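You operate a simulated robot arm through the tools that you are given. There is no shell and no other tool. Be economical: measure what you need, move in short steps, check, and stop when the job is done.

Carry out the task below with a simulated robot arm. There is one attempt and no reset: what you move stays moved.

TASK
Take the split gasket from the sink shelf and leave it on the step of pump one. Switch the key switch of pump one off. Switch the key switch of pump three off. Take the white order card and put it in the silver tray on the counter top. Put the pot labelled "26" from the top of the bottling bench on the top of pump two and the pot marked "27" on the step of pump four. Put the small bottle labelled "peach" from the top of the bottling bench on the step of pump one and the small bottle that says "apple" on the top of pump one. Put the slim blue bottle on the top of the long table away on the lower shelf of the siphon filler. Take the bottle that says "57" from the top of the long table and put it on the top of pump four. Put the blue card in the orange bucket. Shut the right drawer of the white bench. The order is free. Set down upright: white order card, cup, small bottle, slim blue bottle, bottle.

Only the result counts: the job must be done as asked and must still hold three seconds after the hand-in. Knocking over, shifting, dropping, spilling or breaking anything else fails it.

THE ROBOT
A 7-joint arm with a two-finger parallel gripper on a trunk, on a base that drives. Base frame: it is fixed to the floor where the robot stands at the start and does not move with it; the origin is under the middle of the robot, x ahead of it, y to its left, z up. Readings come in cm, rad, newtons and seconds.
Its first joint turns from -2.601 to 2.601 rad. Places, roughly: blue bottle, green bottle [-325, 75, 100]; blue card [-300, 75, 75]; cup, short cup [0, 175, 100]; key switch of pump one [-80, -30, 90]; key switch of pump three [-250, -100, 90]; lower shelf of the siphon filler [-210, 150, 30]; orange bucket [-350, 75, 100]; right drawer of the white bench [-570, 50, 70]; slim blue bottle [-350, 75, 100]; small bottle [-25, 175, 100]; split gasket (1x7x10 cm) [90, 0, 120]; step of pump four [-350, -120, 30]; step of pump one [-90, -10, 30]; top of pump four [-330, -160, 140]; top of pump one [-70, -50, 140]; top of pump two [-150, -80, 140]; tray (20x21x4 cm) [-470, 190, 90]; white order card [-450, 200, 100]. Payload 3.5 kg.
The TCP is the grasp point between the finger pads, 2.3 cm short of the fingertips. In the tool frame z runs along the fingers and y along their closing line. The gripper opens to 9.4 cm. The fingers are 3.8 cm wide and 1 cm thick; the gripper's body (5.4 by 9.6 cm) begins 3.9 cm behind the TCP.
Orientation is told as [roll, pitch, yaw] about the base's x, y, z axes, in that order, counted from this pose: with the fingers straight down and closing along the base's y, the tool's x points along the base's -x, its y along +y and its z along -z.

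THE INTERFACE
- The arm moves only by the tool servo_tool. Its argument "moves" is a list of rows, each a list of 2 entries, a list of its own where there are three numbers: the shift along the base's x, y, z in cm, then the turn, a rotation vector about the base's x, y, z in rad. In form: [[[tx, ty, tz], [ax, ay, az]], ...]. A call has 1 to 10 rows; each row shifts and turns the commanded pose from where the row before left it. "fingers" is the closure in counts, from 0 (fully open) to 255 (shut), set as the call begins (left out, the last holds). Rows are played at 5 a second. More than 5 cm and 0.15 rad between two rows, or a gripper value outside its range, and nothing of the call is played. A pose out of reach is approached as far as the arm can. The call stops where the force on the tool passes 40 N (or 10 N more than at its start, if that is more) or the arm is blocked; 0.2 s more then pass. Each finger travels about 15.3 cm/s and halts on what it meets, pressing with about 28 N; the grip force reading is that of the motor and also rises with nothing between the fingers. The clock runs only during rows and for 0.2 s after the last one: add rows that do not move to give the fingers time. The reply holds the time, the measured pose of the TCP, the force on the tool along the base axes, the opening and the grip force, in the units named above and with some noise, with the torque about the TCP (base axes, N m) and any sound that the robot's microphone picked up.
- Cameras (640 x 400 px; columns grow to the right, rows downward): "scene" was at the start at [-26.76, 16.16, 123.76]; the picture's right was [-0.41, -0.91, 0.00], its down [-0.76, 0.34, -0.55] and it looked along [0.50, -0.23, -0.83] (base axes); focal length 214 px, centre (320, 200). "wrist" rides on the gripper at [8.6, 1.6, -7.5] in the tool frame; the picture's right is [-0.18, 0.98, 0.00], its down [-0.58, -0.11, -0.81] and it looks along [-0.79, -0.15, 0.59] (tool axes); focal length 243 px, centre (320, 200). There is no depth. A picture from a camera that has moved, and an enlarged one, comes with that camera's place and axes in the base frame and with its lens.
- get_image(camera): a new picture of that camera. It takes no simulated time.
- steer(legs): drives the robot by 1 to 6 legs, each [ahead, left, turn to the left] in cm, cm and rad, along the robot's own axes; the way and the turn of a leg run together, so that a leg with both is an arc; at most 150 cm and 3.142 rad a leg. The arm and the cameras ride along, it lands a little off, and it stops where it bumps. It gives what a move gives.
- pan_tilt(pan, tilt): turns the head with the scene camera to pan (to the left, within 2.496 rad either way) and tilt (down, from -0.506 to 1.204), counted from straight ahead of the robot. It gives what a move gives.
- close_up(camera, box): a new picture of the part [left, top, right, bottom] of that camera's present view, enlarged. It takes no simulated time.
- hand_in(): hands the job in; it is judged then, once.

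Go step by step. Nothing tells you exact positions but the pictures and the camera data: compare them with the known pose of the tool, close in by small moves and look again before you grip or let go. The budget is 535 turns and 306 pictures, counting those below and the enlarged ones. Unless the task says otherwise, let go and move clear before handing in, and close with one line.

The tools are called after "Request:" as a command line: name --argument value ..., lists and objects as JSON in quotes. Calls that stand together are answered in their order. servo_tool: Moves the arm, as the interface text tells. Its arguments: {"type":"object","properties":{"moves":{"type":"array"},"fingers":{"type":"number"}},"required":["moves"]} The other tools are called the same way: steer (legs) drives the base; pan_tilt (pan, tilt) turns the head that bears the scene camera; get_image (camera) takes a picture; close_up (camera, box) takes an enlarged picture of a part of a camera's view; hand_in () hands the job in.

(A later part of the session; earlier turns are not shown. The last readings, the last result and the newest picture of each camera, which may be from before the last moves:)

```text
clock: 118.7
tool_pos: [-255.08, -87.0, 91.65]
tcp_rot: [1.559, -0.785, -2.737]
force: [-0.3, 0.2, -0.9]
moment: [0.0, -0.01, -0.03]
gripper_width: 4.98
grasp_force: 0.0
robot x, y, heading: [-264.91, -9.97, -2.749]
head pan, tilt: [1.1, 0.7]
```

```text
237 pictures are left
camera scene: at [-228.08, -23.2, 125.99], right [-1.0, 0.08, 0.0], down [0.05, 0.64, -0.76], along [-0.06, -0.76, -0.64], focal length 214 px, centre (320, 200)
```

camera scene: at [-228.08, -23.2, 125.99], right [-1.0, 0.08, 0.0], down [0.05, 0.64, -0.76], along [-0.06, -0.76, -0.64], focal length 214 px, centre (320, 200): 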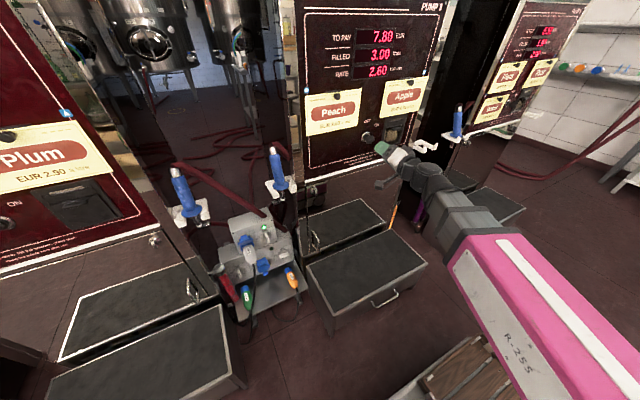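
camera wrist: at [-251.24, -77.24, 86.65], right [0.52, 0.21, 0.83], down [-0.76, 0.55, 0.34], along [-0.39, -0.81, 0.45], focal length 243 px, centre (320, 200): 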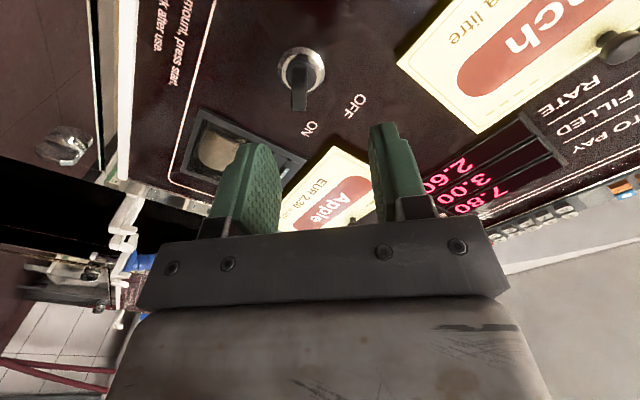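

Same picture as at pump one; correct ~3 cm to the west and approach 8 cm.

Request:
servo_tool --moves '[[[-2.8, -1.1, 0], [0, 0, 0]], [[1.1, -2.8, 0], [0, 0, 0]], [[1.0, -2.3, 0], [0, 0, 0]], [[1.0, -2.3, 0], [0, 0, 0]]]'

Request:
get_image --camera "wrist"

```text
clock: 119.7
tool_pos: [-254.86, -95.48, 91.75]
tcp_rot: [1.56, -0.782, -2.739]
force: [-0.5, 0.4, 0.3]
moment: [-0.01, 0.02, 0.0]
gripper_width: 4.97
grasp_force: 0.0
robot x, y, heading: [-265.18, -9.81, -2.752]
head pan, tilt: [1.1, 0.7]
```

```text
236 pictures are left
camera wrist: at [-250.98, -85.77, 86.78], right [0.52, 0.21, 0.83], down [-0.76, 0.55, 0.34], along [-0.39, -0.81, 0.45], focal length 243 px, centre (320, 200)
```

wrist: 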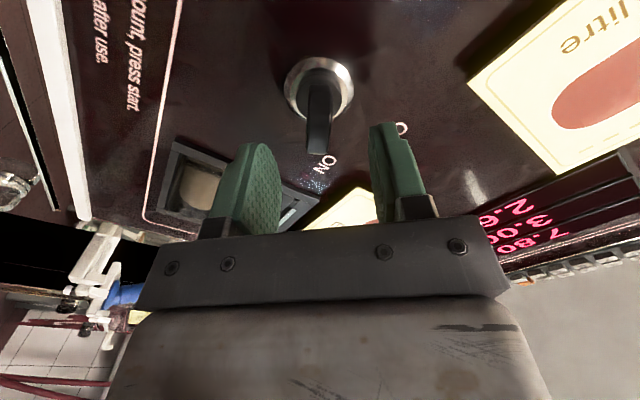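

Request:
servo_tool --moves '[[[0.33, 0.13, -0.35], [0, 0, 0]], [[0.7, -1.7, 0], [0, 0, 0]], [[0.7, -1.7, 0], [0, 0, 0]]]'

Request:
get_image --camera "wrist"

```text
clock: 120.5
tool_pos: [-252.98, -98.85, 91.36]
tcp_rot: [1.56, -0.783, -2.738]
force: [0.7, -0.2, -0.7]
moment: [-0.03, -0.03, 0.01]
gripper_width: 4.97
grasp_force: 0.1
robot x, y, heading: [-265.07, -10.05, -2.75]
head pan, tilt: [1.1, 0.7]
```

```text
235 pictures are left
camera wrist: at [-249.18, -89.11, 86.35], right [0.52, 0.21, 0.83], down [-0.76, 0.55, 0.34], along [-0.39, -0.81, 0.45], focal length 243 px, centre (320, 200)
```

wrist: 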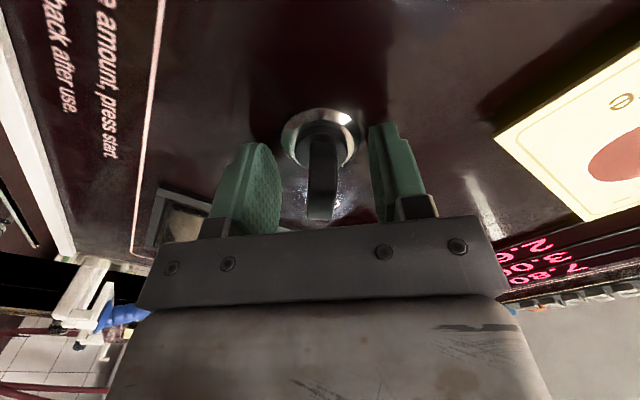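

Matches the earlier grip picture. Close and turn.

Request:
servo_tool --moves '[[[0, 0, 0], [0, 0, 0]], [[0, 0, 0], [0, 0, 0]], [[0, 0, 0], [0, 0, 0]], [[0, 0, 0], [0, 0, 0]]]' --fingers 255

Request:
servo_tool --moves '[[[0, 0, 0], [-0.038, 0.093, 0]], [[0, 0, 0], [-0.038, 0.093, 0]], [[0, 0, 0], [-0.038, 0.093, 0]], [[0, 0, 0], [-0.038, 0.093, 0]], [[0, 0, 0], [-0.038, 0.093, 0]], [[0, 0, 0], [-0.038, 0.093, 0]], [[0, 0, 0], [-0.038, 0.093, 0]], [[0, 0, 0], [-0.038, 0.093, 0]]]'

```text
clock: 121.5
tool_pos: [-252.88, -98.82, 91.42]
tcp_rot: [1.561, -0.784, -2.738]
force: [11.8, -4.0, 17.5]
moment: [-0.46, -0.17, 0.23]
gripper_width: 3.64
grasp_force: 44.9
robot x, y, heading: [-264.9, -10.02, -2.746]
head pan, tilt: [1.1, 0.7]
```

```text
clock: 123.0
tool_pos: [-252.82, -98.5, 91.49]
tcp_rot: [1.495, -1.441, -2.672]
force: [-1.9, 5.0, 8.6]
moment: [0.33, 0.12, 1.1]
gripper_width: 1.17
grasp_force: 45.2
robot x, y, heading: [-264.87, -10.02, -2.749]
head pan, tilt: [1.1, 0.7]
stopped in row 7: the force on the tool passed its limit at 40 N (the readings are from after the stop); the commanded pose is now the measured one
```

Request:
servo_tool --moves '[[[-0.1, 0.2, 0.2], [-0.024, 0.06, 0]], [[0, 0, 0], [-0.024, 0.06, 0]], [[0, 0, 0], [-0.01, 0.025, 0]]]'

Request:
get_image --camera "scene"

```text
clock: 123.8
tool_pos: [-252.8, -98.5, 91.37]
tcp_rot: [-1.073, -1.541, -0.104]
force: [12.3, -12.0, -16.6]
moment: [0.7, -1.15, 0.7]
gripper_width: 1.21
grasp_force: 44.8
robot x, y, heading: [-264.78, -9.74, -2.751]
head pan, tilt: [1.1, 0.7]
```

```text
234 pictures are left
camera scene: at [-228.02, -23.26, 125.97], right [-1.0, 0.08, 0.0], down [0.05, 0.64, -0.76], along [-0.06, -0.76, -0.64], focal length 214 px, centre (320, 200)
```

scene: 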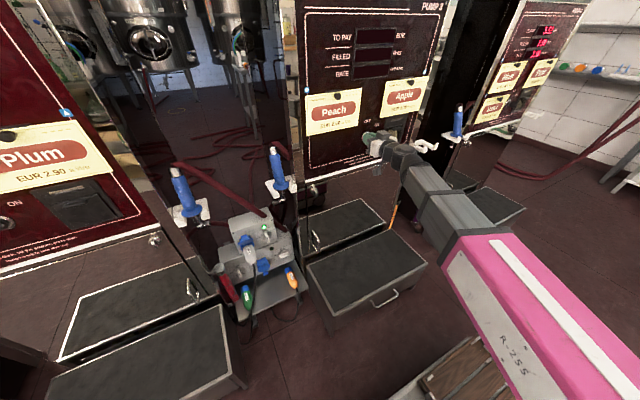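

Pump three's display went dark — it's off. Release and back away, then check the key.

Request:
servo_tool --moves '[[[0, 0, 0], [0, 0, 0]], [[0, 0, 0], [0, 0, 0]], [[-0.9, 2.35, 0], [0, 0, 0]], [[-0.9, 2.35, 0], [0, 0, 0]], [[-0.9, 2.35, 0], [0, 0, 0]]]' --fingers 120

Request:
get_image --camera "wrist"

Request:
close_up --camera "scene" --box '[316, 90, 412, 150]'

```text
clock: 125.0
tool_pos: [-255.67, -91.09, 91.56]
tcp_rot: [-1.133, -1.54, -0.042]
force: [-0.3, -0.7, 0.5]
moment: [0.02, 0.01, 0.0]
gripper_width: 4.97
grasp_force: 0.2
robot x, y, heading: [-265.0, -9.83, -2.745]
head pan, tilt: [1.1, 0.7]
```

```text
233 pictures are left
camera wrist: at [-257.25, -83.74, 82.93], right [0.91, 0.38, 0.16], down [-0.39, 0.7, 0.59], along [0.11, -0.6, 0.79], focal length 243 px, centre (320, 200)
```

wrist: 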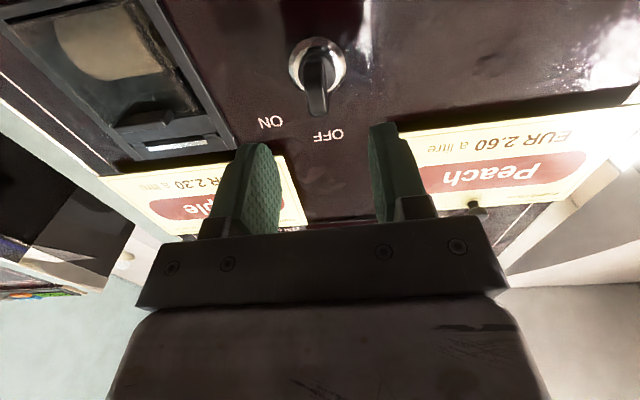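

```text
6.67 times, centred on (364, 120) of scene
camera zoom: at [-228.07, -23.17, 125.99], right [-1.0, 0.08, 0.0], down [0.05, 0.64, -0.76], along [-0.06, -0.76, -0.64], focal length 1430 px, centre (27, 733)
```

zoom: 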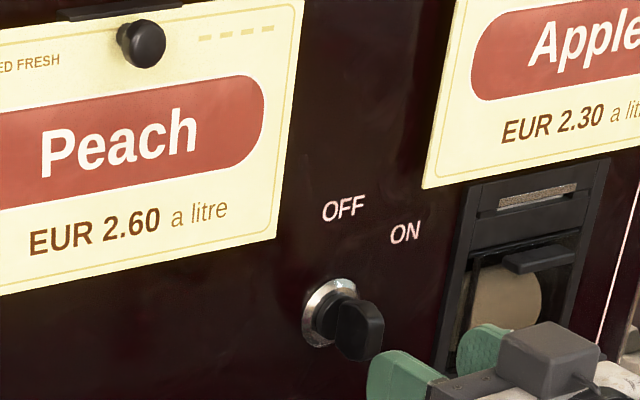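

Both keys are OFF. Now back away and survey the long table and counter.

Request:
steer --legs '[[0, -25, 0]]'

Request:
pan_tilt --pan -1.0 --tilt 0.5

Request:
get_image --camera "scene"

Request:
pan_tilt --pan -1.9 --tilt 0.5

Request:
get_image --camera "scene"

Request:
pan_tilt --pan -0.2 --tilt 0.3

Request:
get_image --camera "scene"

```text
clock: 126.8
tool_pos: [-265.22, -68.12, 91.67]
tcp_rot: [-1.133, -1.538, -0.042]
force: [-0.4, 0.4, 0.6]
moment: [-0.01, 0.0, -0.02]
gripper_width: 4.97
grasp_force: 0.2
robot x, y, heading: [-274.54, 13.34, -2.747]
head pan, tilt: [1.1, 0.7]
```

```text
clock: 128.8
tool_pos: [-265.26, -68.24, 91.6]
tcp_rot: [-1.135, -1.539, -0.042]
force: [0.2, 0.0, 0.3]
moment: [-0.02, 0.01, 0.0]
gripper_width: 4.96
grasp_force: 0.1
robot x, y, heading: [-274.2, 13.37, -2.75]
head pan, tilt: [-1.0, 0.499]
```

```text
231 pictures are left
camera scene: at [-244.43, 13.64, 127.76], right [0.57, 0.82, 0.0], down [0.39, -0.27, -0.88], along [-0.72, 0.5, -0.48], focal length 214 px, centre (320, 200)
```

scene: 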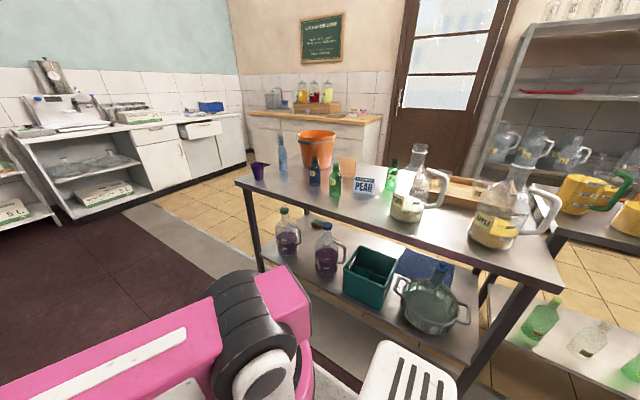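

```text
clock: 130.1
tool_pos: [-265.21, -68.22, 91.63]
tcp_rot: [-1.135, -1.54, -0.044]
force: [0.7, -0.1, -0.1]
moment: [0.02, -0.01, -0.02]
gripper_width: 4.99
grasp_force: 0.1
robot x, y, heading: [-274.8, 13.54, -2.75]
head pan, tilt: [-1.901, 0.499]
```

```text
230 pictures are left
camera scene: at [-237.53, 17.52, 127.76], right [1.0, 0.06, 0.0], down [0.03, -0.48, -0.88], along [-0.06, 0.88, -0.48], focal length 214 px, centre (320, 200)
```

scene: 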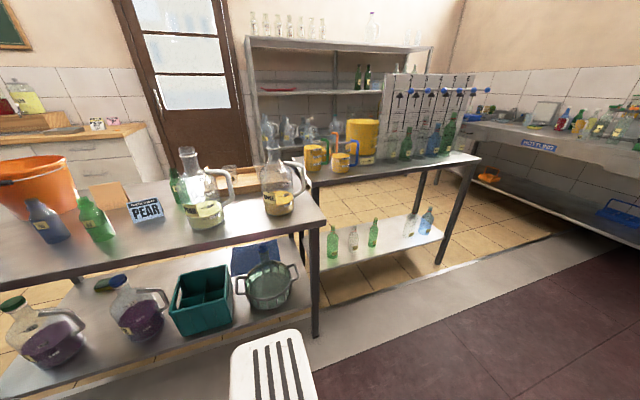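

```text
clock: 131.8
tool_pos: [-265.2, -68.16, 91.56]
tcp_rot: [-1.134, -1.539, -0.042]
force: [-0.2, 0.1, -0.3]
moment: [-0.01, 0.05, 0.0]
gripper_width: 4.98
grasp_force: 0.0
robot x, y, heading: [-274.38, 13.64, -2.748]
head pan, tilt: [-0.201, 0.3]
```

```text
229 pictures are left
camera scene: at [-246.12, 6.67, 129.6], right [-0.19, 0.98, 0.0], down [0.29, 0.06, -0.96], along [-0.94, -0.18, -0.3], focal length 214 px, centre (320, 200)
```

scene: 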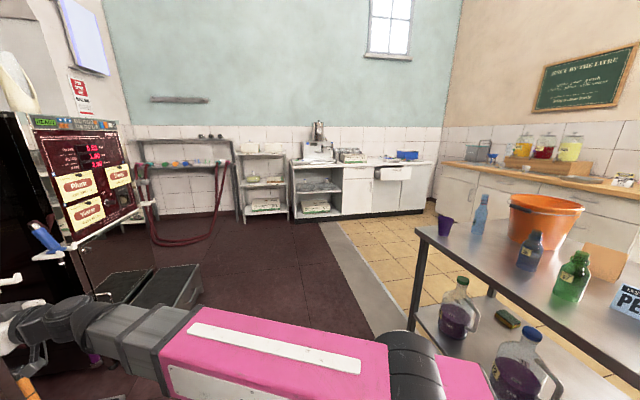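

I see the long table (bucket, bottles, PEAR card), the counter with cards, and the white bench with an open right drawer. Zooming for labels.

Request:
pan_tilt --pan -0.7 --tilt 0.4

Request:
close_up --camera "scene" --box '[200, 120, 520, 320]'

Request:
close_up --camera "scene" --box '[270, 60, 462, 180]'

Request:
close_up --camera "scene" --box '[330, 150, 490, 250]'

```text
clock: 132.7
tool_pos: [-265.16, -68.09, 91.59]
tcp_rot: [-1.135, -1.54, -0.042]
force: [0.5, -0.1, 0.1]
moment: [0.01, -0.03, 0.0]
gripper_width: 4.96
grasp_force: 0.0
robot x, y, heading: [-274.48, 13.47, -2.743]
head pan, tilt: [-0.7, 0.4]
```

```text
2.00 times, centred on (360, 220) of scene
camera zoom: at [-245.79, 11.24, 128.68], right [0.3, 0.95, 0.0], down [0.37, -0.12, -0.92], along [-0.88, 0.28, -0.39], focal length 429 px, centre (240, 160)
```

zoom: 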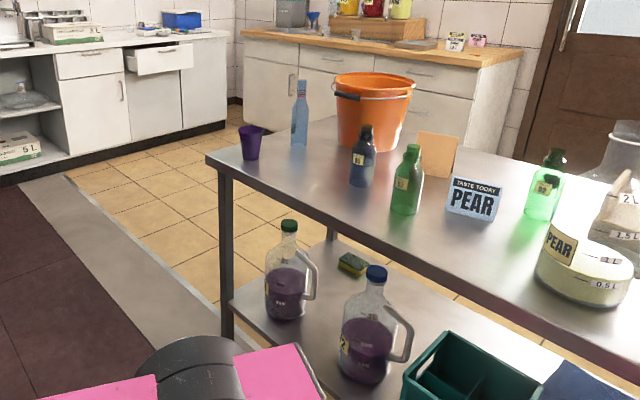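

```text
3.33 times, centred on (366, 120) of scene
camera zoom: at [-245.79, 11.24, 128.68], right [0.3, 0.95, 0.0], down [0.37, -0.12, -0.92], along [-0.88, 0.28, -0.39], focal length 715 px, centre (167, 467)
```

zoom: 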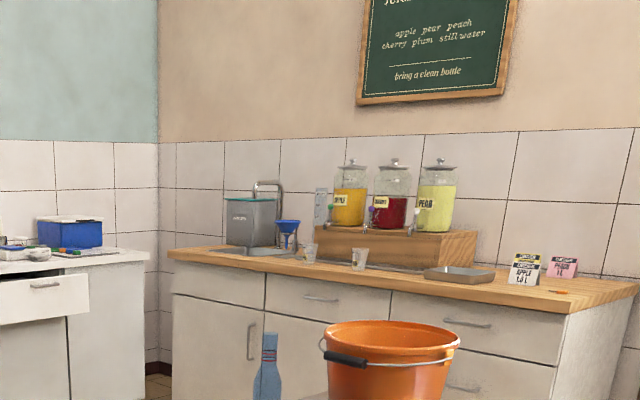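

```text
4.00 times, centred on (410, 200) of scene
camera zoom: at [-245.79, 11.24, 128.68], right [0.3, 0.95, 0.0], down [0.37, -0.12, -0.92], along [-0.88, 0.28, -0.39], focal length 858 px, centre (-40, 200)
```

zoom: 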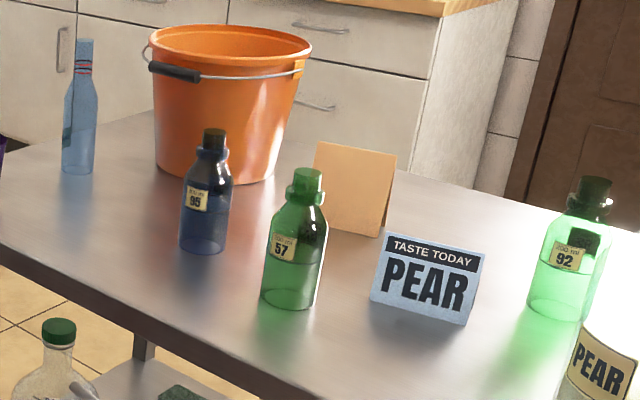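

Identified: green "57" bottle, blue PEAR tent card, slim blue bottle, bucket, white APPLE order card by the silver tray. First fold the tool to point down, raised, then turn the robot so the arm faces the table.

Request:
servo_tool --moves '[[[-0.58, 1.38, 1.5], [0.138, 0.058, 0]], [[-0.58, 1.38, 1.5], [0.138, 0.058, 0]], [[-0.58, 1.38, 1.5], [0.138, 0.058, 0]], [[-0.58, 1.38, 1.5], [0.138, 0.058, 0]], [[-0.58, 1.38, 1.5], [0.138, 0.058, 0]], [[-0.58, 1.38, 1.5], [0.138, 0.058, 0]], [[-0.58, 1.38, 1.5], [0.138, 0.058, 0]], [[-0.58, 1.38, 1.5], [0.138, 0.058, 0]], [[-0.58, 1.38, 1.5], [0.138, 0.058, 0]], [[-0.58, 1.38, 1.5], [0.138, 0.058, 0]]]' --fingers 0

```text
clock: 135.0
tool_pos: [-270.95, -54.76, 106.65]
tcp_rot: [-0.011, -0.077, -1.144]
force: [0.7, -9.7, -16.2]
moment: [-0.81, -0.16, 0.06]
gripper_width: 9.4
grasp_force: 0.0
robot x, y, heading: [-274.57, 13.68, -2.75]
head pan, tilt: [-0.7, 0.4]
stopped in row 10: the force on the tool passed its limit at 76 N (the readings are from after the stop); the commanded pose is now the measured one
```

Request:
servo_tool --moves '[[[0.5, -1.5, -2.5], [0.05, 0.02, 0]], [[0.5, -1.5, -2.5], [0.02, 0.01, 0]]]'

Request:
steer --legs '[[5, 11, 0], [0, 0, 3.142]]'

Request:
pan_tilt --pan 1.5 --tilt 0.6

Request:
get_image --camera "scene"

Request:
get_image --camera "wrist"

```text
clock: 135.3
tool_pos: [-270.64, -55.54, 105.43]
tcp_rot: [-0.009, -0.057, -1.147]
force: [1.2, -7.1, -11.1]
moment: [-0.55, -0.11, 0.01]
gripper_width: 9.38
grasp_force: 0.0
robot x, y, heading: [-274.75, 13.33, -2.752]
head pan, tilt: [-0.7, 0.4]
stopped in row 1: the force on the tool passed its limit at 48 N (the readings are from after the stop); the commanded pose is now the measured one
```

```text
refused: 3.142 is not a number from -3.14159 to 3.14159
```

```text
clock: 137.4
tool_pos: [-270.67, -55.53, 105.18]
tcp_rot: [-0.011, -0.054, -1.147]
force: [0.1, -11.1, -25.7]
moment: [-1.6, -0.46, 0.24]
gripper_width: 9.43
grasp_force: 0.1
robot x, y, heading: [-274.26, 13.32, -2.747]
head pan, tilt: [1.499, 0.6]
```

```text
225 pictures are left
camera scene: at [-234.18, 0.06, 126.85], right [-0.95, -0.31, 0.0], down [-0.18, 0.54, -0.83], along [0.26, -0.78, -0.56], focal length 214 px, centre (320, 200)
```

scene: 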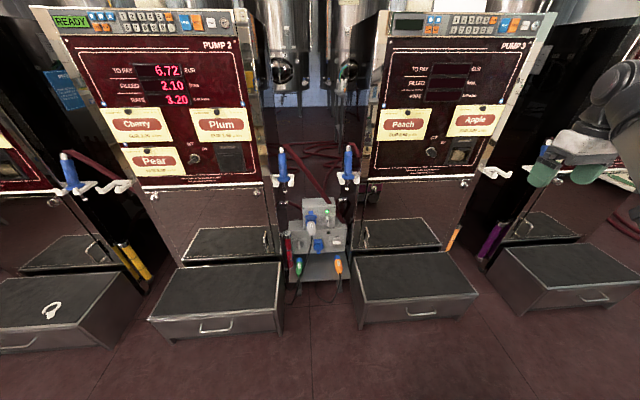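

```text
224 pictures are left
camera wrist: at [-272.84, -46.6, 112.11], right [0.97, 0.24, 0.0], down [0.13, -0.53, 0.84], along [0.2, -0.81, -0.55], focal length 243 px, centre (320, 200)
```

wrist: 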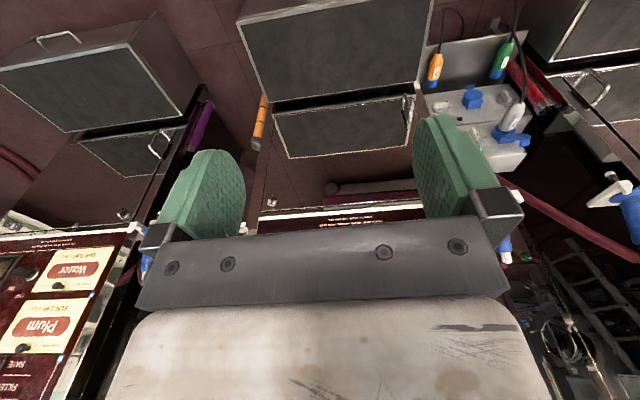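

Still pressing against its own wrist limit; move outward and slightly down.

Request:
servo_tool --moves '[[[0.8, -2.0, 0], [0, 0, 0]], [[0.8, -2.0, 0], [0, 0, 0]], [[0.8, -2, -2], [0, 0, 0]], [[0, 0, -2], [0, 0, 0]]]'

```text
clock: 138.4
tool_pos: [-268.24, -61.53, 101.27]
tcp_rot: [-0.01, -0.05, -1.146]
force: [-0.4, 0.4, 0.1]
moment: [-0.01, 0.04, 0.01]
gripper_width: 9.38
grasp_force: 0.0
robot x, y, heading: [-274.52, 13.42, -2.748]
head pan, tilt: [1.499, 0.6]
```

Make the arm compact and high (tilted outward) so nothing is swept over while turning.

Request:
servo_tool --moves '[[[0, 0, 3], [-0.138, -0.058, 0]], [[0, 0, 3], [-0.138, -0.058, 0]], [[0, 0, 3], [-0.138, -0.058, 0]], [[0, 0, 4], [-0.138, -0.058, 0]], [[0, 0, 4], [-0.138, -0.058, 0]], [[0, 0, 4.5], [0, 0, 0]], [[0, 0, 4.5], [0, 0, 0]], [[-1.2, 3, 3], [0, 0, 0]], [[-1.5, 3.5, 3], [0, 0, 0]], [[-1.5, 3.5, 0], [0, 0, 0]]]'

Request:
steer --legs '[[5, 11, 0], [0, 0, 3.14]]'

Request:
pan_tilt --pan 1.5 --tilt 0.6

Request:
get_image --camera "scene"

Request:
get_image --camera "wrist"

```text
clock: 140.6
tool_pos: [-272.57, -51.48, 133.4]
tcp_rot: [-0.037, -0.802, -1.134]
force: [-0.3, -0.8, -0.2]
moment: [0.02, -0.01, -0.03]
gripper_width: 9.38
grasp_force: 0.1
robot x, y, heading: [-274.3, 13.43, -2.746]
head pan, tilt: [1.499, 0.6]
```

```text
clock: 149.2
tool_pos: [-276.78, 66.24, 133.23]
tcp_rot: [-0.034, -0.802, 2.004]
force: [0.2, 0.3, 0.4]
moment: [-0.01, 0.0, 0.0]
gripper_width: 9.4
grasp_force: 0.1
robot x, y, heading: [-275.01, 1.13, 0.392]
head pan, tilt: [1.499, 0.6]
```

```text
clock: 149.8
tool_pos: [-276.82, 66.2, 133.22]
tcp_rot: [-0.034, -0.801, 2.005]
force: [-0.1, 0.2, 0.4]
moment: [-0.03, -0.01, 0.02]
gripper_width: 9.39
grasp_force: 0.1
robot x, y, heading: [-274.83, 1.31, 0.387]
head pan, tilt: [1.499, 0.6]
```

```text
223 pictures are left
camera scene: at [-315.7, 14.8, 126.85], right [0.95, 0.31, 0.0], down [0.18, -0.54, -0.83], along [-0.26, 0.78, -0.56], focal length 214 px, centre (320, 200)
```

scene: 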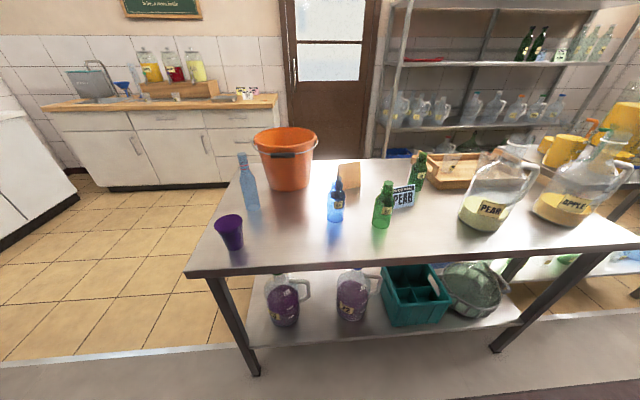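

```text
222 pictures are left
camera wrist: at [-273.7, 55.18, 132.08], right [-0.96, -0.27, 0.11], down [0.15, -0.13, 0.98], along [-0.25, 0.95, 0.16], focal length 243 px, centre (320, 200)
```

wrist: 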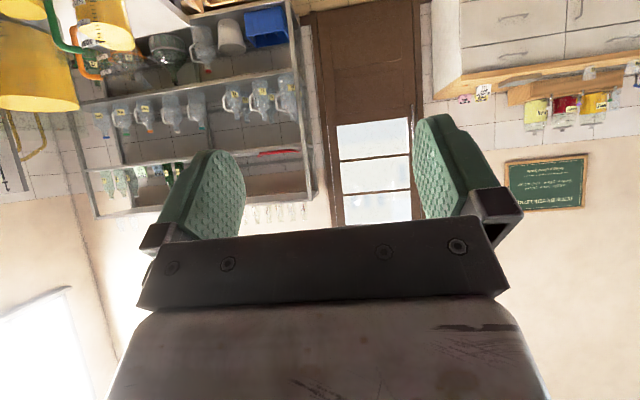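

Triangulated: table top ≈82, card (-307.4,82.5), 57 bottle (-313,69.5), slim bottle (-357.5,65.7), bucket (-350,85). Move the base closer and lower the tool over the card.

Request:
steer --legs '[[-18, 18, 0]]'

Request:
servo_tool --moves '[[[0, 0, -4], [0, 0, -0.14]], [[0, 0, -4], [0, 0, -0.14]], [[0, 0, -4], [0, 0, -0.14]], [[0, 0, -4], [0, 0, -0.14]], [[0, 0, -4], [0, 0, -0.14]], [[0, 0, 0], [0, 0, -0.14]], [[0, 0, 0], [0, 0, -0.14]], [[0, 0, 0], [0, 0, -0.14]], [[0, 0, 0], [0, 0, -0.14]], [[0, 0, 0], [0, 0, -0.13]]]'

Request:
get_image --camera "scene"

```text
clock: 151.6
tool_pos: [-300.31, 75.66, 133.23]
tcp_rot: [-0.035, -0.803, 2.004]
force: [-0.1, -0.2, -0.8]
moment: [-0.03, -0.01, 0.02]
gripper_width: 9.41
grasp_force: 0.0
robot x, y, heading: [-298.29, 11.0, 0.396]
head pan, tilt: [1.499, 0.6]
```

```text
clock: 153.8
tool_pos: [-300.31, 75.72, 113.21]
tcp_rot: [-0.035, -0.805, 0.612]
force: [-0.2, 0.0, 0.4]
moment: [-0.01, 0.0, 0.01]
gripper_width: 9.41
grasp_force: 0.0
robot x, y, heading: [-298.12, 10.45, 0.394]
head pan, tilt: [1.499, 0.6]
```

```text
221 pictures are left
camera scene: at [-339.19, 24.24, 126.85], right [0.95, 0.31, 0.0], down [0.18, -0.54, -0.83], along [-0.26, 0.78, -0.56], focal length 214 px, centre (320, 200)
```

scene: 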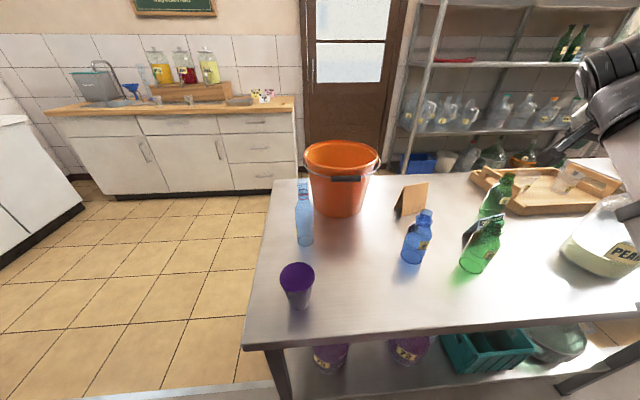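

Request:
servo_tool --moves '[[[-1.2, 1.2, -2], [-0.0768, 0.11, 0]], [[-1.2, 1.2, -2], [-0.0768, 0.11, 0]], [[-1.2, 1.2, -2], [-0.0768, 0.11, 0]], [[-1.2, 1.2, -2], [-0.0768, 0.11, 0]], [[-1.2, 1, -2], [-0.0768, 0.11, 0]], [[-1.1, 1, -2], [-0.0768, 0.11, 0]]]'

Request:
get_image --camera "wrist"

Request:
get_image --camera "scene"

```text
clock: 155.2
tool_pos: [-307.3, 82.48, 101.28]
tcp_rot: [-0.03, 0.004, 0.614]
force: [0.5, 0.5, -1.1]
moment: [0.0, -0.04, 0.02]
gripper_width: 9.41
grasp_force: 0.1
robot x, y, heading: [-298.27, 10.62, 0.389]
head pan, tilt: [1.499, 0.6]
```

```text
220 pictures are left
camera wrist: at [-315.5, 79.07, 108.61], right [-0.42, 0.91, -0.03], down [0.53, 0.27, 0.81], along [0.74, 0.32, -0.59], focal length 243 px, centre (320, 200)
```

wrist: 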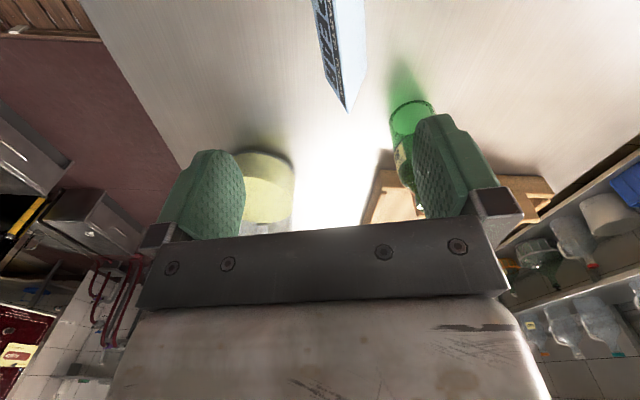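

```text
219 pictures are left
camera scene: at [-339.19, 24.24, 126.85], right [0.95, 0.32, 0.0], down [0.18, -0.54, -0.83], along [-0.26, 0.78, -0.56], focal length 214 px, centre (320, 200)
```

scene: 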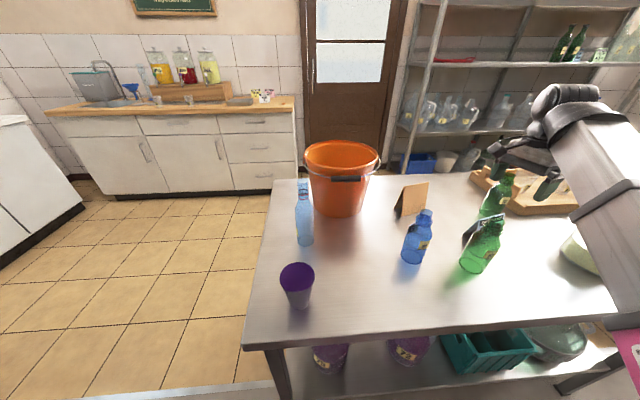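

Card's ridge is aligned with the fingers. Shift 1.5 cm north and lower over it.

Request:
servo_tool --moves '[[[-1.0, 1.2, 0], [0, 0, 0]], [[0, 0, -4.5], [0, 0, 0]], [[0, 0, -4], [0, 0, 0]]]'

Request:
get_image --camera "wrist"

Request:
close_up --camera "scene" --box '[420, 120, 580, 220]'

```text
clock: 156.0
tool_pos: [-308.57, 83.93, 92.74]
tcp_rot: [-0.032, 0.005, 0.615]
force: [0.0, 0.0, -1.3]
moment: [0.01, 0.02, 0.0]
gripper_width: 9.39
grasp_force: 0.0
robot x, y, heading: [-298.48, 10.78, 0.392]
head pan, tilt: [1.499, 0.6]
```

```text
218 pictures are left
camera wrist: at [-316.56, 80.35, 99.95], right [-0.42, 0.91, -0.03], down [0.53, 0.27, 0.81], along [0.74, 0.32, -0.59], focal length 243 px, centre (320, 200)
```

wrist: 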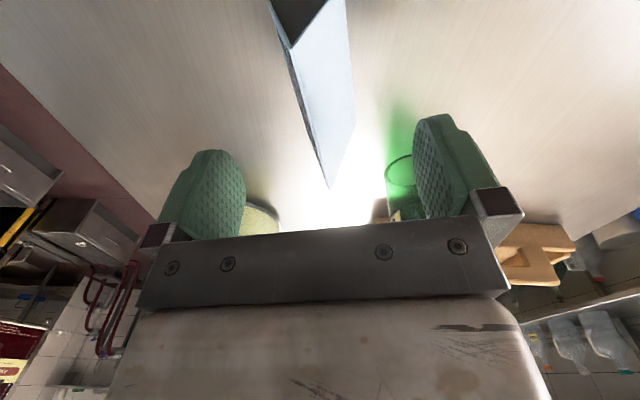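

```text
4.00 times, centred on (500, 170) of scene
camera zoom: at [-339.19, 24.24, 126.85], right [0.95, 0.32, 0.0], down [0.18, -0.54, -0.83], along [-0.26, 0.78, -0.57], focal length 858 px, centre (-400, 320)
```

zoom: 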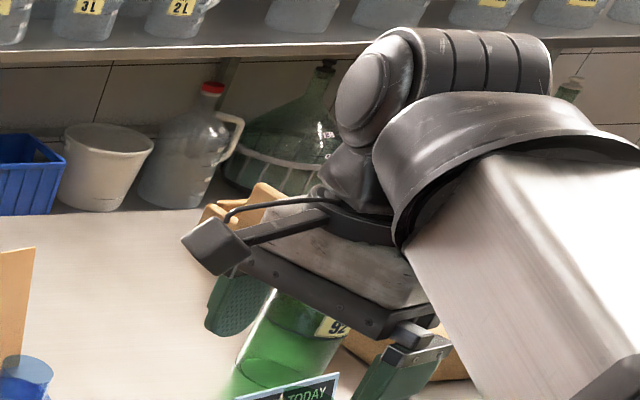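

Request:
servo_tool --moves '[[[0, 0, -2.5], [0, 0, 0]], [[0, 0, -2.3], [0, 0, 0]]]'

Request:
get_image --camera "wrist"

```text
clock: 156.6
tool_pos: [-308.41, 83.88, 87.82]
tcp_rot: [-0.031, 0.004, 0.615]
force: [-0.6, 0.5, 1.5]
moment: [-0.01, -0.01, -0.01]
gripper_width: 9.42
grasp_force: 0.0
robot x, y, heading: [-298.36, 11.0, 0.394]
head pan, tilt: [1.499, 0.6]
```

```text
216 pictures are left
camera wrist: at [-316.56, 80.33, 95.18], right [-0.42, 0.91, -0.03], down [0.53, 0.27, 0.81], along [0.74, 0.32, -0.59], focal length 243 px, centre (320, 200)
```

wrist: 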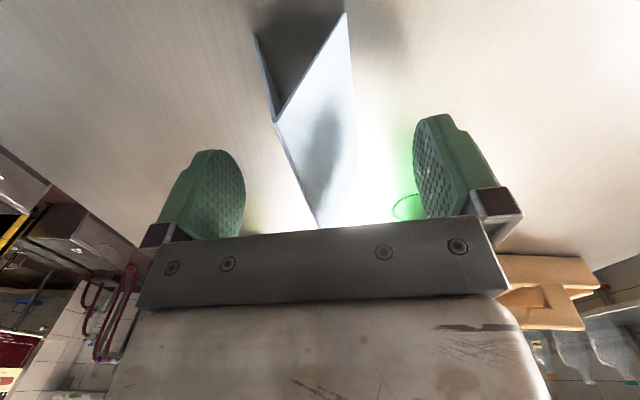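

Request:
servo_tool --moves '[[[0, 0, 0], [0, 0, 0]], [[0, 0, 0], [0, 0, 0]], [[0, 0, 0], [0, 0, 0]], [[0, 0, 0], [0, 0, 0]], [[0, 0, 0], [0, 0, 0]]]' --fingers 255

Request:
servo_tool --moves '[[[0, 0, 2], [0, 0, 0]], [[0, 0, 3], [0, 0, 0]], [[0, 0, 4], [0, 0, 0]], [[0, 0, 4], [0, 0, 0]]]'

Request:
get_image --camera "wrist"

Request:
get_image --camera "scene"

```text
clock: 157.8
tool_pos: [-308.54, 83.8, 87.93]
tcp_rot: [-0.03, 0.002, 0.615]
force: [-0.8, -0.6, -0.3]
moment: [0.01, -0.03, 0.01]
gripper_width: 2.17
grasp_force: 28.0
robot x, y, heading: [-298.29, 10.68, 0.399]
head pan, tilt: [1.499, 0.6]
```

```text
clock: 158.8
tool_pos: [-308.56, 83.79, 101.26]
tcp_rot: [-0.033, 0.002, 0.614]
force: [0.0, 0.2, 0.3]
moment: [-0.04, -0.02, 0.0]
gripper_width: 2.16
grasp_force: 28.0
robot x, y, heading: [-298.49, 10.84, 0.393]
head pan, tilt: [1.499, 0.6]
```

```text
215 pictures are left
camera wrist: at [-316.61, 80.32, 108.44], right [-0.42, 0.91, -0.03], down [0.53, 0.27, 0.81], along [0.74, 0.32, -0.59], focal length 243 px, centre (320, 200)
```

wrist: 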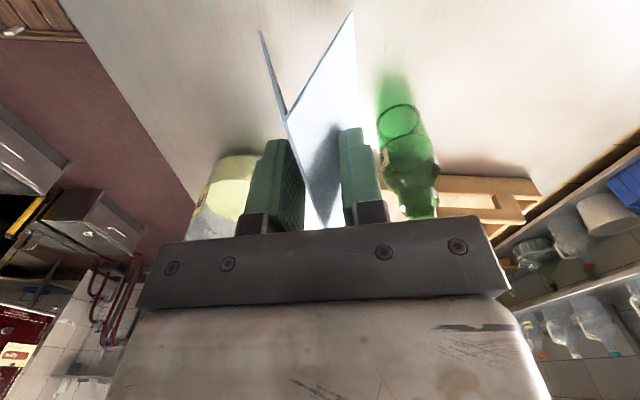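

```text
214 pictures are left
camera scene: at [-339.19, 24.24, 126.85], right [0.95, 0.32, 0.0], down [0.18, -0.54, -0.83], along [-0.26, 0.78, -0.56], focal length 214 px, centre (320, 200)
```

scene: 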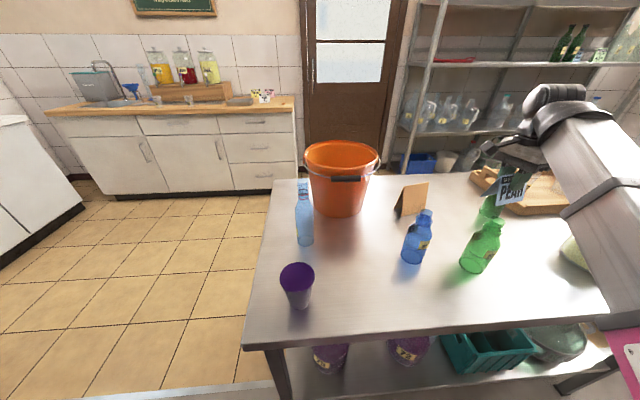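

Card is held. Bucket centre ≈(-352.7,86), rim z≈100. Raise outward, then shift the base west so the bucket is in comfortable reach.

Request:
servo_tool --moves '[[[-1, 2.5, 2], [0, 0, 0]], [[-1, 2.5, 2], [0, 0, 0]], [[0, 0, 2], [0, 0, 0]], [[0, 0, 2], [0, 0, 0]]]'

Request:
steer --legs '[[-36, 0, 0]]'

Request:
get_image --camera "scene"

```text
clock: 159.8
tool_pos: [-310.57, 88.68, 108.93]
tcp_rot: [-0.032, 0.005, 0.615]
force: [-1.0, 0.3, 0.3]
moment: [0.01, -0.01, 0.0]
gripper_width: 2.15
grasp_force: 28.0
robot x, y, heading: [-298.74, 11.0, 0.393]
head pan, tilt: [1.499, 0.6]
```

```text
clock: 162.1
tool_pos: [-343.45, 75.17, 108.91]
tcp_rot: [-0.031, 0.005, 0.612]
force: [-0.4, -0.9, -0.5]
moment: [-0.01, -0.04, -0.02]
gripper_width: 2.09
grasp_force: 28.5
robot x, y, heading: [-331.18, -2.56, 0.389]
head pan, tilt: [1.499, 0.6]
```

```text
213 pictures are left
camera scene: at [-372.04, 10.75, 126.85], right [0.95, 0.31, 0.0], down [0.18, -0.54, -0.83], along [-0.26, 0.78, -0.56], focal length 214 px, centre (320, 200)
```

scene: 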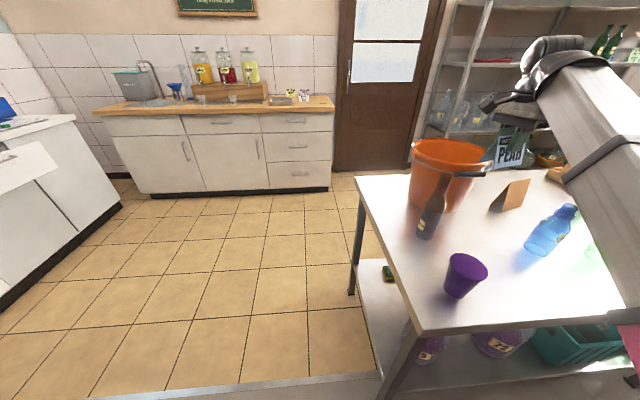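

Request:
steer --legs '[[0, 8, 0]]'

Request:
servo_tool --moves '[[[0, 1, 2], [0, 0, 0]], [[-3, 1, 0], [0, 0, 0]], [[-3, 1, 0], [0, 0, 0]]]'

Request:
get_image --camera "wrist"

Request:
get_image --camera "scene"

```text
clock: 163.2
tool_pos: [-346.43, 82.46, 108.97]
tcp_rot: [-0.031, 0.003, 0.615]
force: [-0.1, 0.5, 0.5]
moment: [-0.01, 0.0, 0.01]
gripper_width: 2.05
grasp_force: 27.8
robot x, y, heading: [-334.11, 4.5, 0.391]
head pan, tilt: [1.499, 0.6]
```

```text
clock: 164.0
tool_pos: [-352.45, 85.51, 110.9]
tcp_rot: [-0.031, 0.003, 0.613]
force: [-0.4, -0.5, -1.0]
moment: [0.01, -0.01, 0.02]
gripper_width: 2.07
grasp_force: 28.1
robot x, y, heading: [-334.23, 5.0, 0.391]
head pan, tilt: [1.499, 0.6]
```

```text
212 pictures are left
camera wrist: at [-360.55, 82.03, 118.22], right [-0.41, 0.91, -0.03], down [0.53, 0.27, 0.81], along [0.74, 0.32, -0.59], focal length 243 px, centre (320, 200)
```

wrist: 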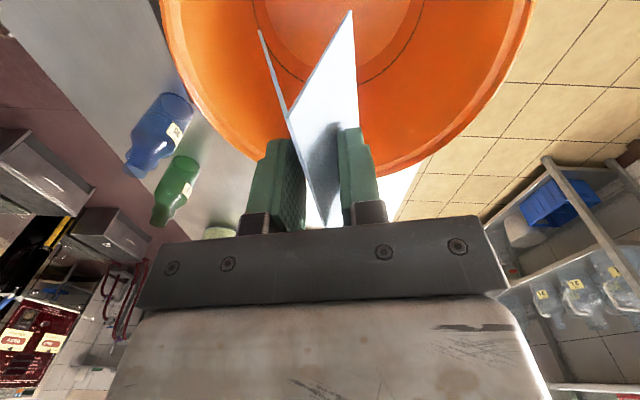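

```text
211 pictures are left
camera scene: at [-375.05, 18.02, 126.85], right [0.95, 0.31, 0.0], down [0.18, -0.54, -0.83], along [-0.26, 0.78, -0.56], focal length 214 px, centre (320, 200)
```

scene: 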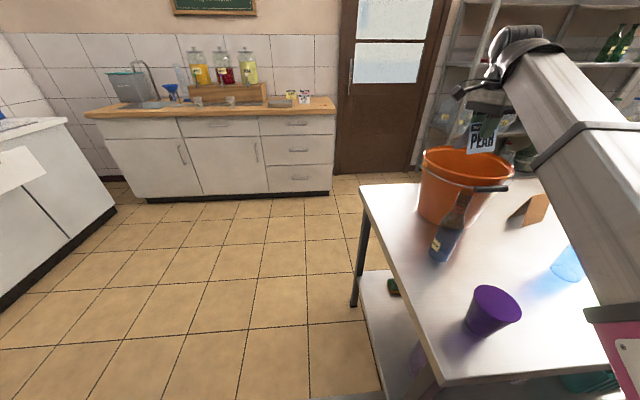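

Centred over the bucket. Lower into it and release.

Request:
servo_tool --moves '[[[0, 0.8, -3], [0, 0, 0]], [[0, 0, -3], [0, 0, 0]], [[0, 0, -3], [0, 0, 0]], [[0, 0, -2], [0, 0, 0]]]'

Request:
servo_tool --moves '[[[0, 0, 0], [0, 0, 0]], [[0, 0, 0], [0, 0, 0]], [[0, 0, 0], [0, 0, 0]], [[0, 0, 0], [0, 0, 0]]]' --fingers 120

Request:
get_image --camera "wrist"

```text
clock: 165.0
tool_pos: [-352.36, 86.44, 99.94]
tcp_rot: [-0.032, 0.002, 0.614]
force: [0.2, 0.5, 0.5]
moment: [0.0, 0.04, 0.0]
gripper_width: 2.03
grasp_force: 28.5
robot x, y, heading: [-334.64, 4.32, 0.391]
head pan, tilt: [1.499, 0.6]
```

```text
clock: 166.0
tool_pos: [-352.46, 86.3, 99.96]
tcp_rot: [-0.032, 0.005, 0.614]
force: [-0.1, 0.3, -0.1]
moment: [0.02, -0.02, 0.02]
gripper_width: 4.96
grasp_force: 0.0
robot x, y, heading: [-334.54, 4.16, 0.384]
head pan, tilt: [1.499, 0.6]
```

```text
210 pictures are left
camera wrist: at [-360.48, 82.94, 107.3], right [-0.42, 0.91, -0.03], down [0.53, 0.27, 0.81], along [0.74, 0.32, -0.59], focal length 243 px, centre (320, 200)
```

wrist: 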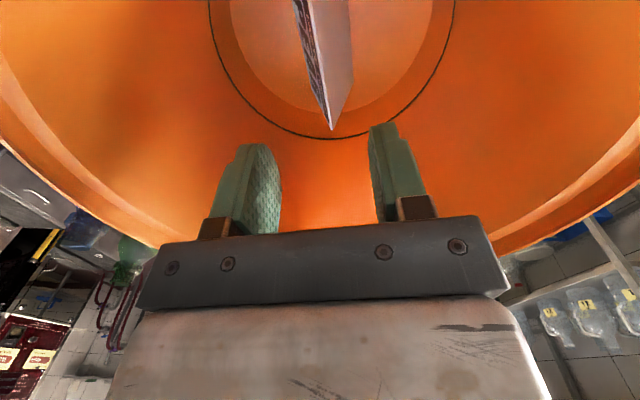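

Card is in the bucket. Next the slim blue bottle: I'll take it with a 35°-below-horizontal grip from the WSW, avoiding the purple cup. Raise, shift base west, reorient.

Request:
servo_tool --moves '[[[0, 0, 4], [0, 0, 0]], [[0, 0, 4], [0, 0, 0]], [[0, 0, 2], [0, 0, 0]]]'

Request:
steer --legs '[[-28, 0, 0]]'

Request:
servo_tool --moves '[[[0, -3, 0], [0, 0, 0.147]], [[0, -3, 0], [0, 0, 0.147]], [[0, -3, 0], [0, 0, 0.146]], [[0, -2, 0], [0.119, -0.068, 0]], [[0, -2, 0], [0.119, -0.068, 0]], [[0, -2, 0], [0.119, -0.068, 0]], [[0, -2, 0], [0.119, -0.068, 0]], [[0, -2, 0], [0.119, -0.068, 0]], [[0, -2, 0], [0.119, -0.068, 0]], [[0, 0, 0], [0.119, -0.068, 0]]]' --fingers 0

Request:
get_image --camera "wrist"

Request:
get_image --camera "scene"

```text
clock: 166.8
tool_pos: [-352.45, 86.38, 109.99]
tcp_rot: [-0.034, 0.003, 0.614]
force: [0.1, 0.0, -0.1]
moment: [-0.01, -0.04, 0.02]
gripper_width: 4.97
grasp_force: 0.1
robot x, y, heading: [-334.13, 4.9, 0.391]
head pan, tilt: [1.499, 0.6]
```

```text
clock: 168.7
tool_pos: [-378.57, 75.45, 109.96]
tcp_rot: [-0.03, 0.002, 0.614]
force: [-0.1, 0.4, 0.2]
moment: [-0.04, 0.0, -0.03]
gripper_width: 5.01
grasp_force: 0.1
robot x, y, heading: [-359.98, -5.94, 0.393]
head pan, tilt: [1.499, 0.6]
```

```text
clock: 170.9
tool_pos: [-378.41, 54.54, 110.27]
tcp_rot: [-0.034, -0.96, 1.057]
force: [0.3, -0.1, -0.1]
moment: [-0.01, 0.02, -0.02]
gripper_width: 9.41
grasp_force: 0.1
robot x, y, heading: [-360.22, -6.01, 0.389]
head pan, tilt: [1.499, 0.6]
```

```text
209 pictures are left
camera wrist: at [-385.56, 45.81, 107.19], right [-0.79, 0.6, 0.13], down [-0.09, -0.33, 0.94], along [0.61, 0.73, 0.31], focal length 243 px, centre (320, 200)
```

wrist: 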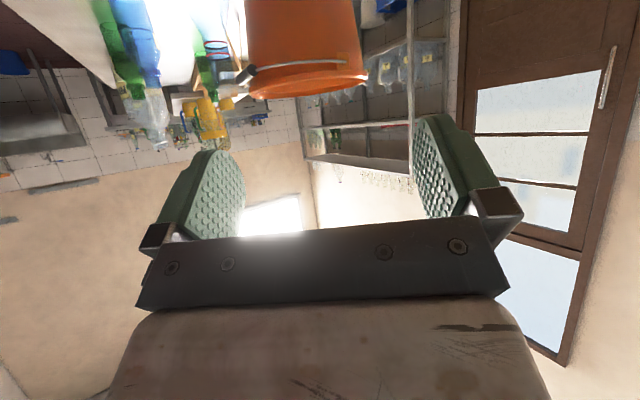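

```text
208 pictures are left
camera scene: at [-401.1, 7.2, 126.85], right [0.95, 0.32, 0.0], down [0.18, -0.54, -0.83], along [-0.26, 0.78, -0.56], focal length 214 px, centre (320, 200)
```

scene: 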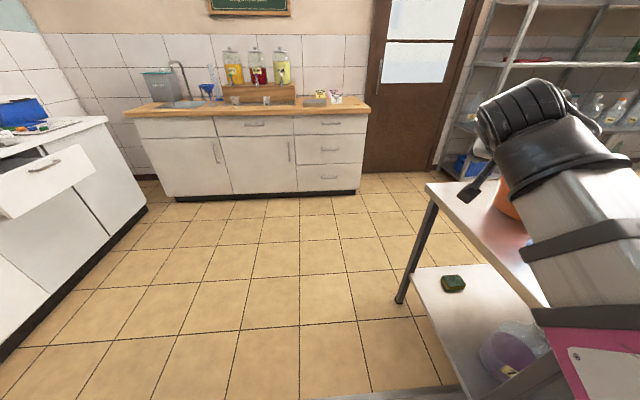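

Lower beside the table's west edge, then move in toward the slim bottle.

Request:
servo_tool --moves '[[[0, 0, -4], [0, 0, 0]], [[0, 0, -4], [0, 0, 0]], [[0, 0, -4], [0, 0, 0]], [[0, 0, -4], [0, 0, 0]], [[0, 0, -4], [0, 0, 0]], [[4, 0, 0], [0, 0, 0]], [[4, 0, 0], [0, 0, 0]], [[4, 0, 0], [0, 0, 0]]]'

Request:
get_image --camera "wrist"

Request:
get_image --camera "scene"

```text
clock: 172.7
tool_pos: [-366.91, 56.95, 90.42]
tcp_rot: [-0.036, -0.955, 1.058]
force: [-0.4, 0.0, -1.1]
moment: [-0.02, 0.02, 0.0]
gripper_width: 9.4
grasp_force: 0.1
out of reach, approached as far as the arm can: row 6, 7, 8
robot x, y, heading: [-360.54, -6.22, 0.388]
head pan, tilt: [1.499, 0.6]
```

```text
207 pictures are left
camera wrist: at [-373.85, 48.28, 87.47], right [-0.79, 0.6, 0.13], down [-0.09, -0.32, 0.94], along [0.61, 0.73, 0.31], focal length 243 px, centre (320, 200)
```

wrist: 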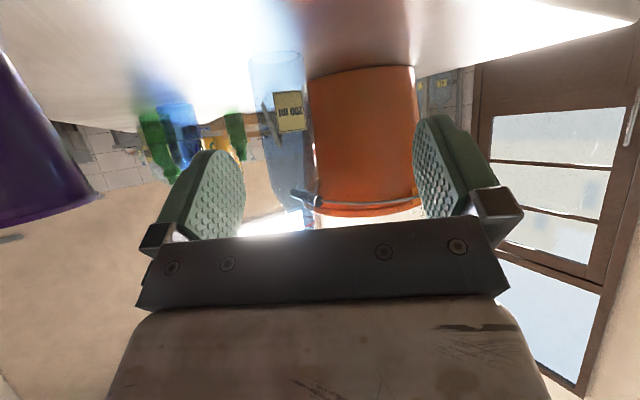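

```text
206 pictures are left
camera scene: at [-401.11, 7.17, 126.86], right [0.95, 0.32, 0.0], down [0.18, -0.54, -0.83], along [-0.26, 0.78, -0.56], focal length 214 px, centre (320, 200)
```

scene: 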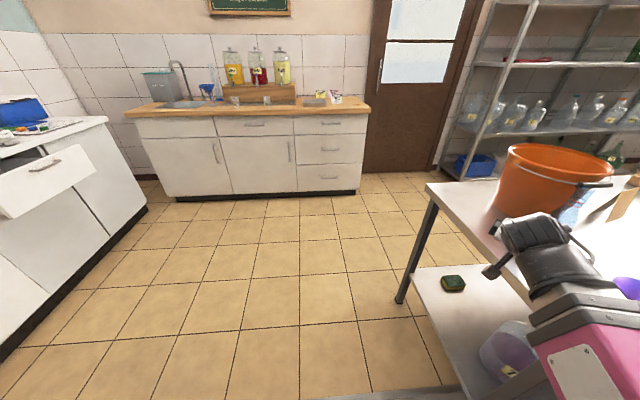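

Bottle axis confirmed at (-356.6,65.7). Advance diagonally to line up, then in.

Request:
servo_tool --moves '[[[1.2, 2.2, 0], [0, 0, 0]], [[1.2, 2.2, 0], [0, 0, 0]], [[2, -1.2, 0], [0, 0, 0]], [[2.1, -1.1, 0], [0, 0, 0]]]'

Request:
get_image --camera "wrist"

```text
clock: 173.7
tool_pos: [-360.5, 58.83, 90.4]
tcp_rot: [-0.037, -0.957, 1.057]
force: [0.7, 0.2, -0.2]
moment: [-0.01, -0.01, -0.04]
gripper_width: 9.42
grasp_force: 0.0
robot x, y, heading: [-360.13, -6.14, 0.394]
head pan, tilt: [1.499, 0.6]
```

```text
205 pictures are left
camera wrist: at [-367.45, 50.13, 87.37], right [-0.79, 0.6, 0.13], down [-0.09, -0.32, 0.94], along [0.61, 0.73, 0.31], focal length 243 px, centre (320, 200)
```

wrist: 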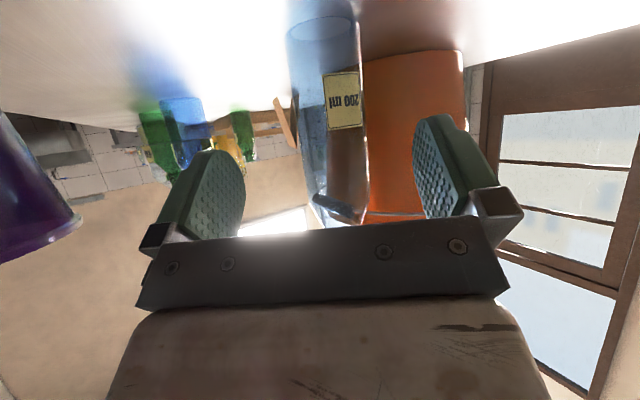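

Request:
servo_tool --moves '[[[1.0, 1.7, 0], [0, 0, 0]], [[1.0, 1.7, 0], [0, 0, 0]], [[0.9, 1.6, 0], [0, 0, 0]]]'

Request:
get_image --camera "wrist"

```text
clock: 174.5
tool_pos: [-357.5, 63.81, 90.32]
tcp_rot: [-0.037, -0.958, 1.061]
force: [-0.8, 0.1, 1.0]
moment: [-0.02, -0.02, 0.03]
gripper_width: 9.39
grasp_force: 0.1
robot x, y, heading: [-360.65, -6.46, 0.394]
head pan, tilt: [1.499, 0.6]
```

```text
204 pictures are left
camera wrist: at [-364.63, 55.21, 87.43], right [-0.79, 0.6, 0.13], down [-0.09, -0.32, 0.94], along [0.61, 0.73, 0.31], focal length 243 px, centre (320, 200)
```

wrist: 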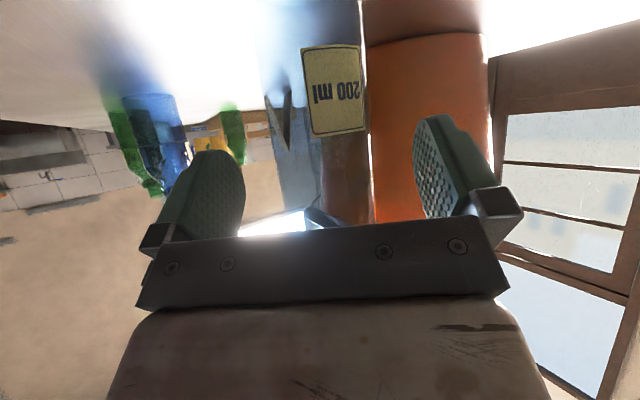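

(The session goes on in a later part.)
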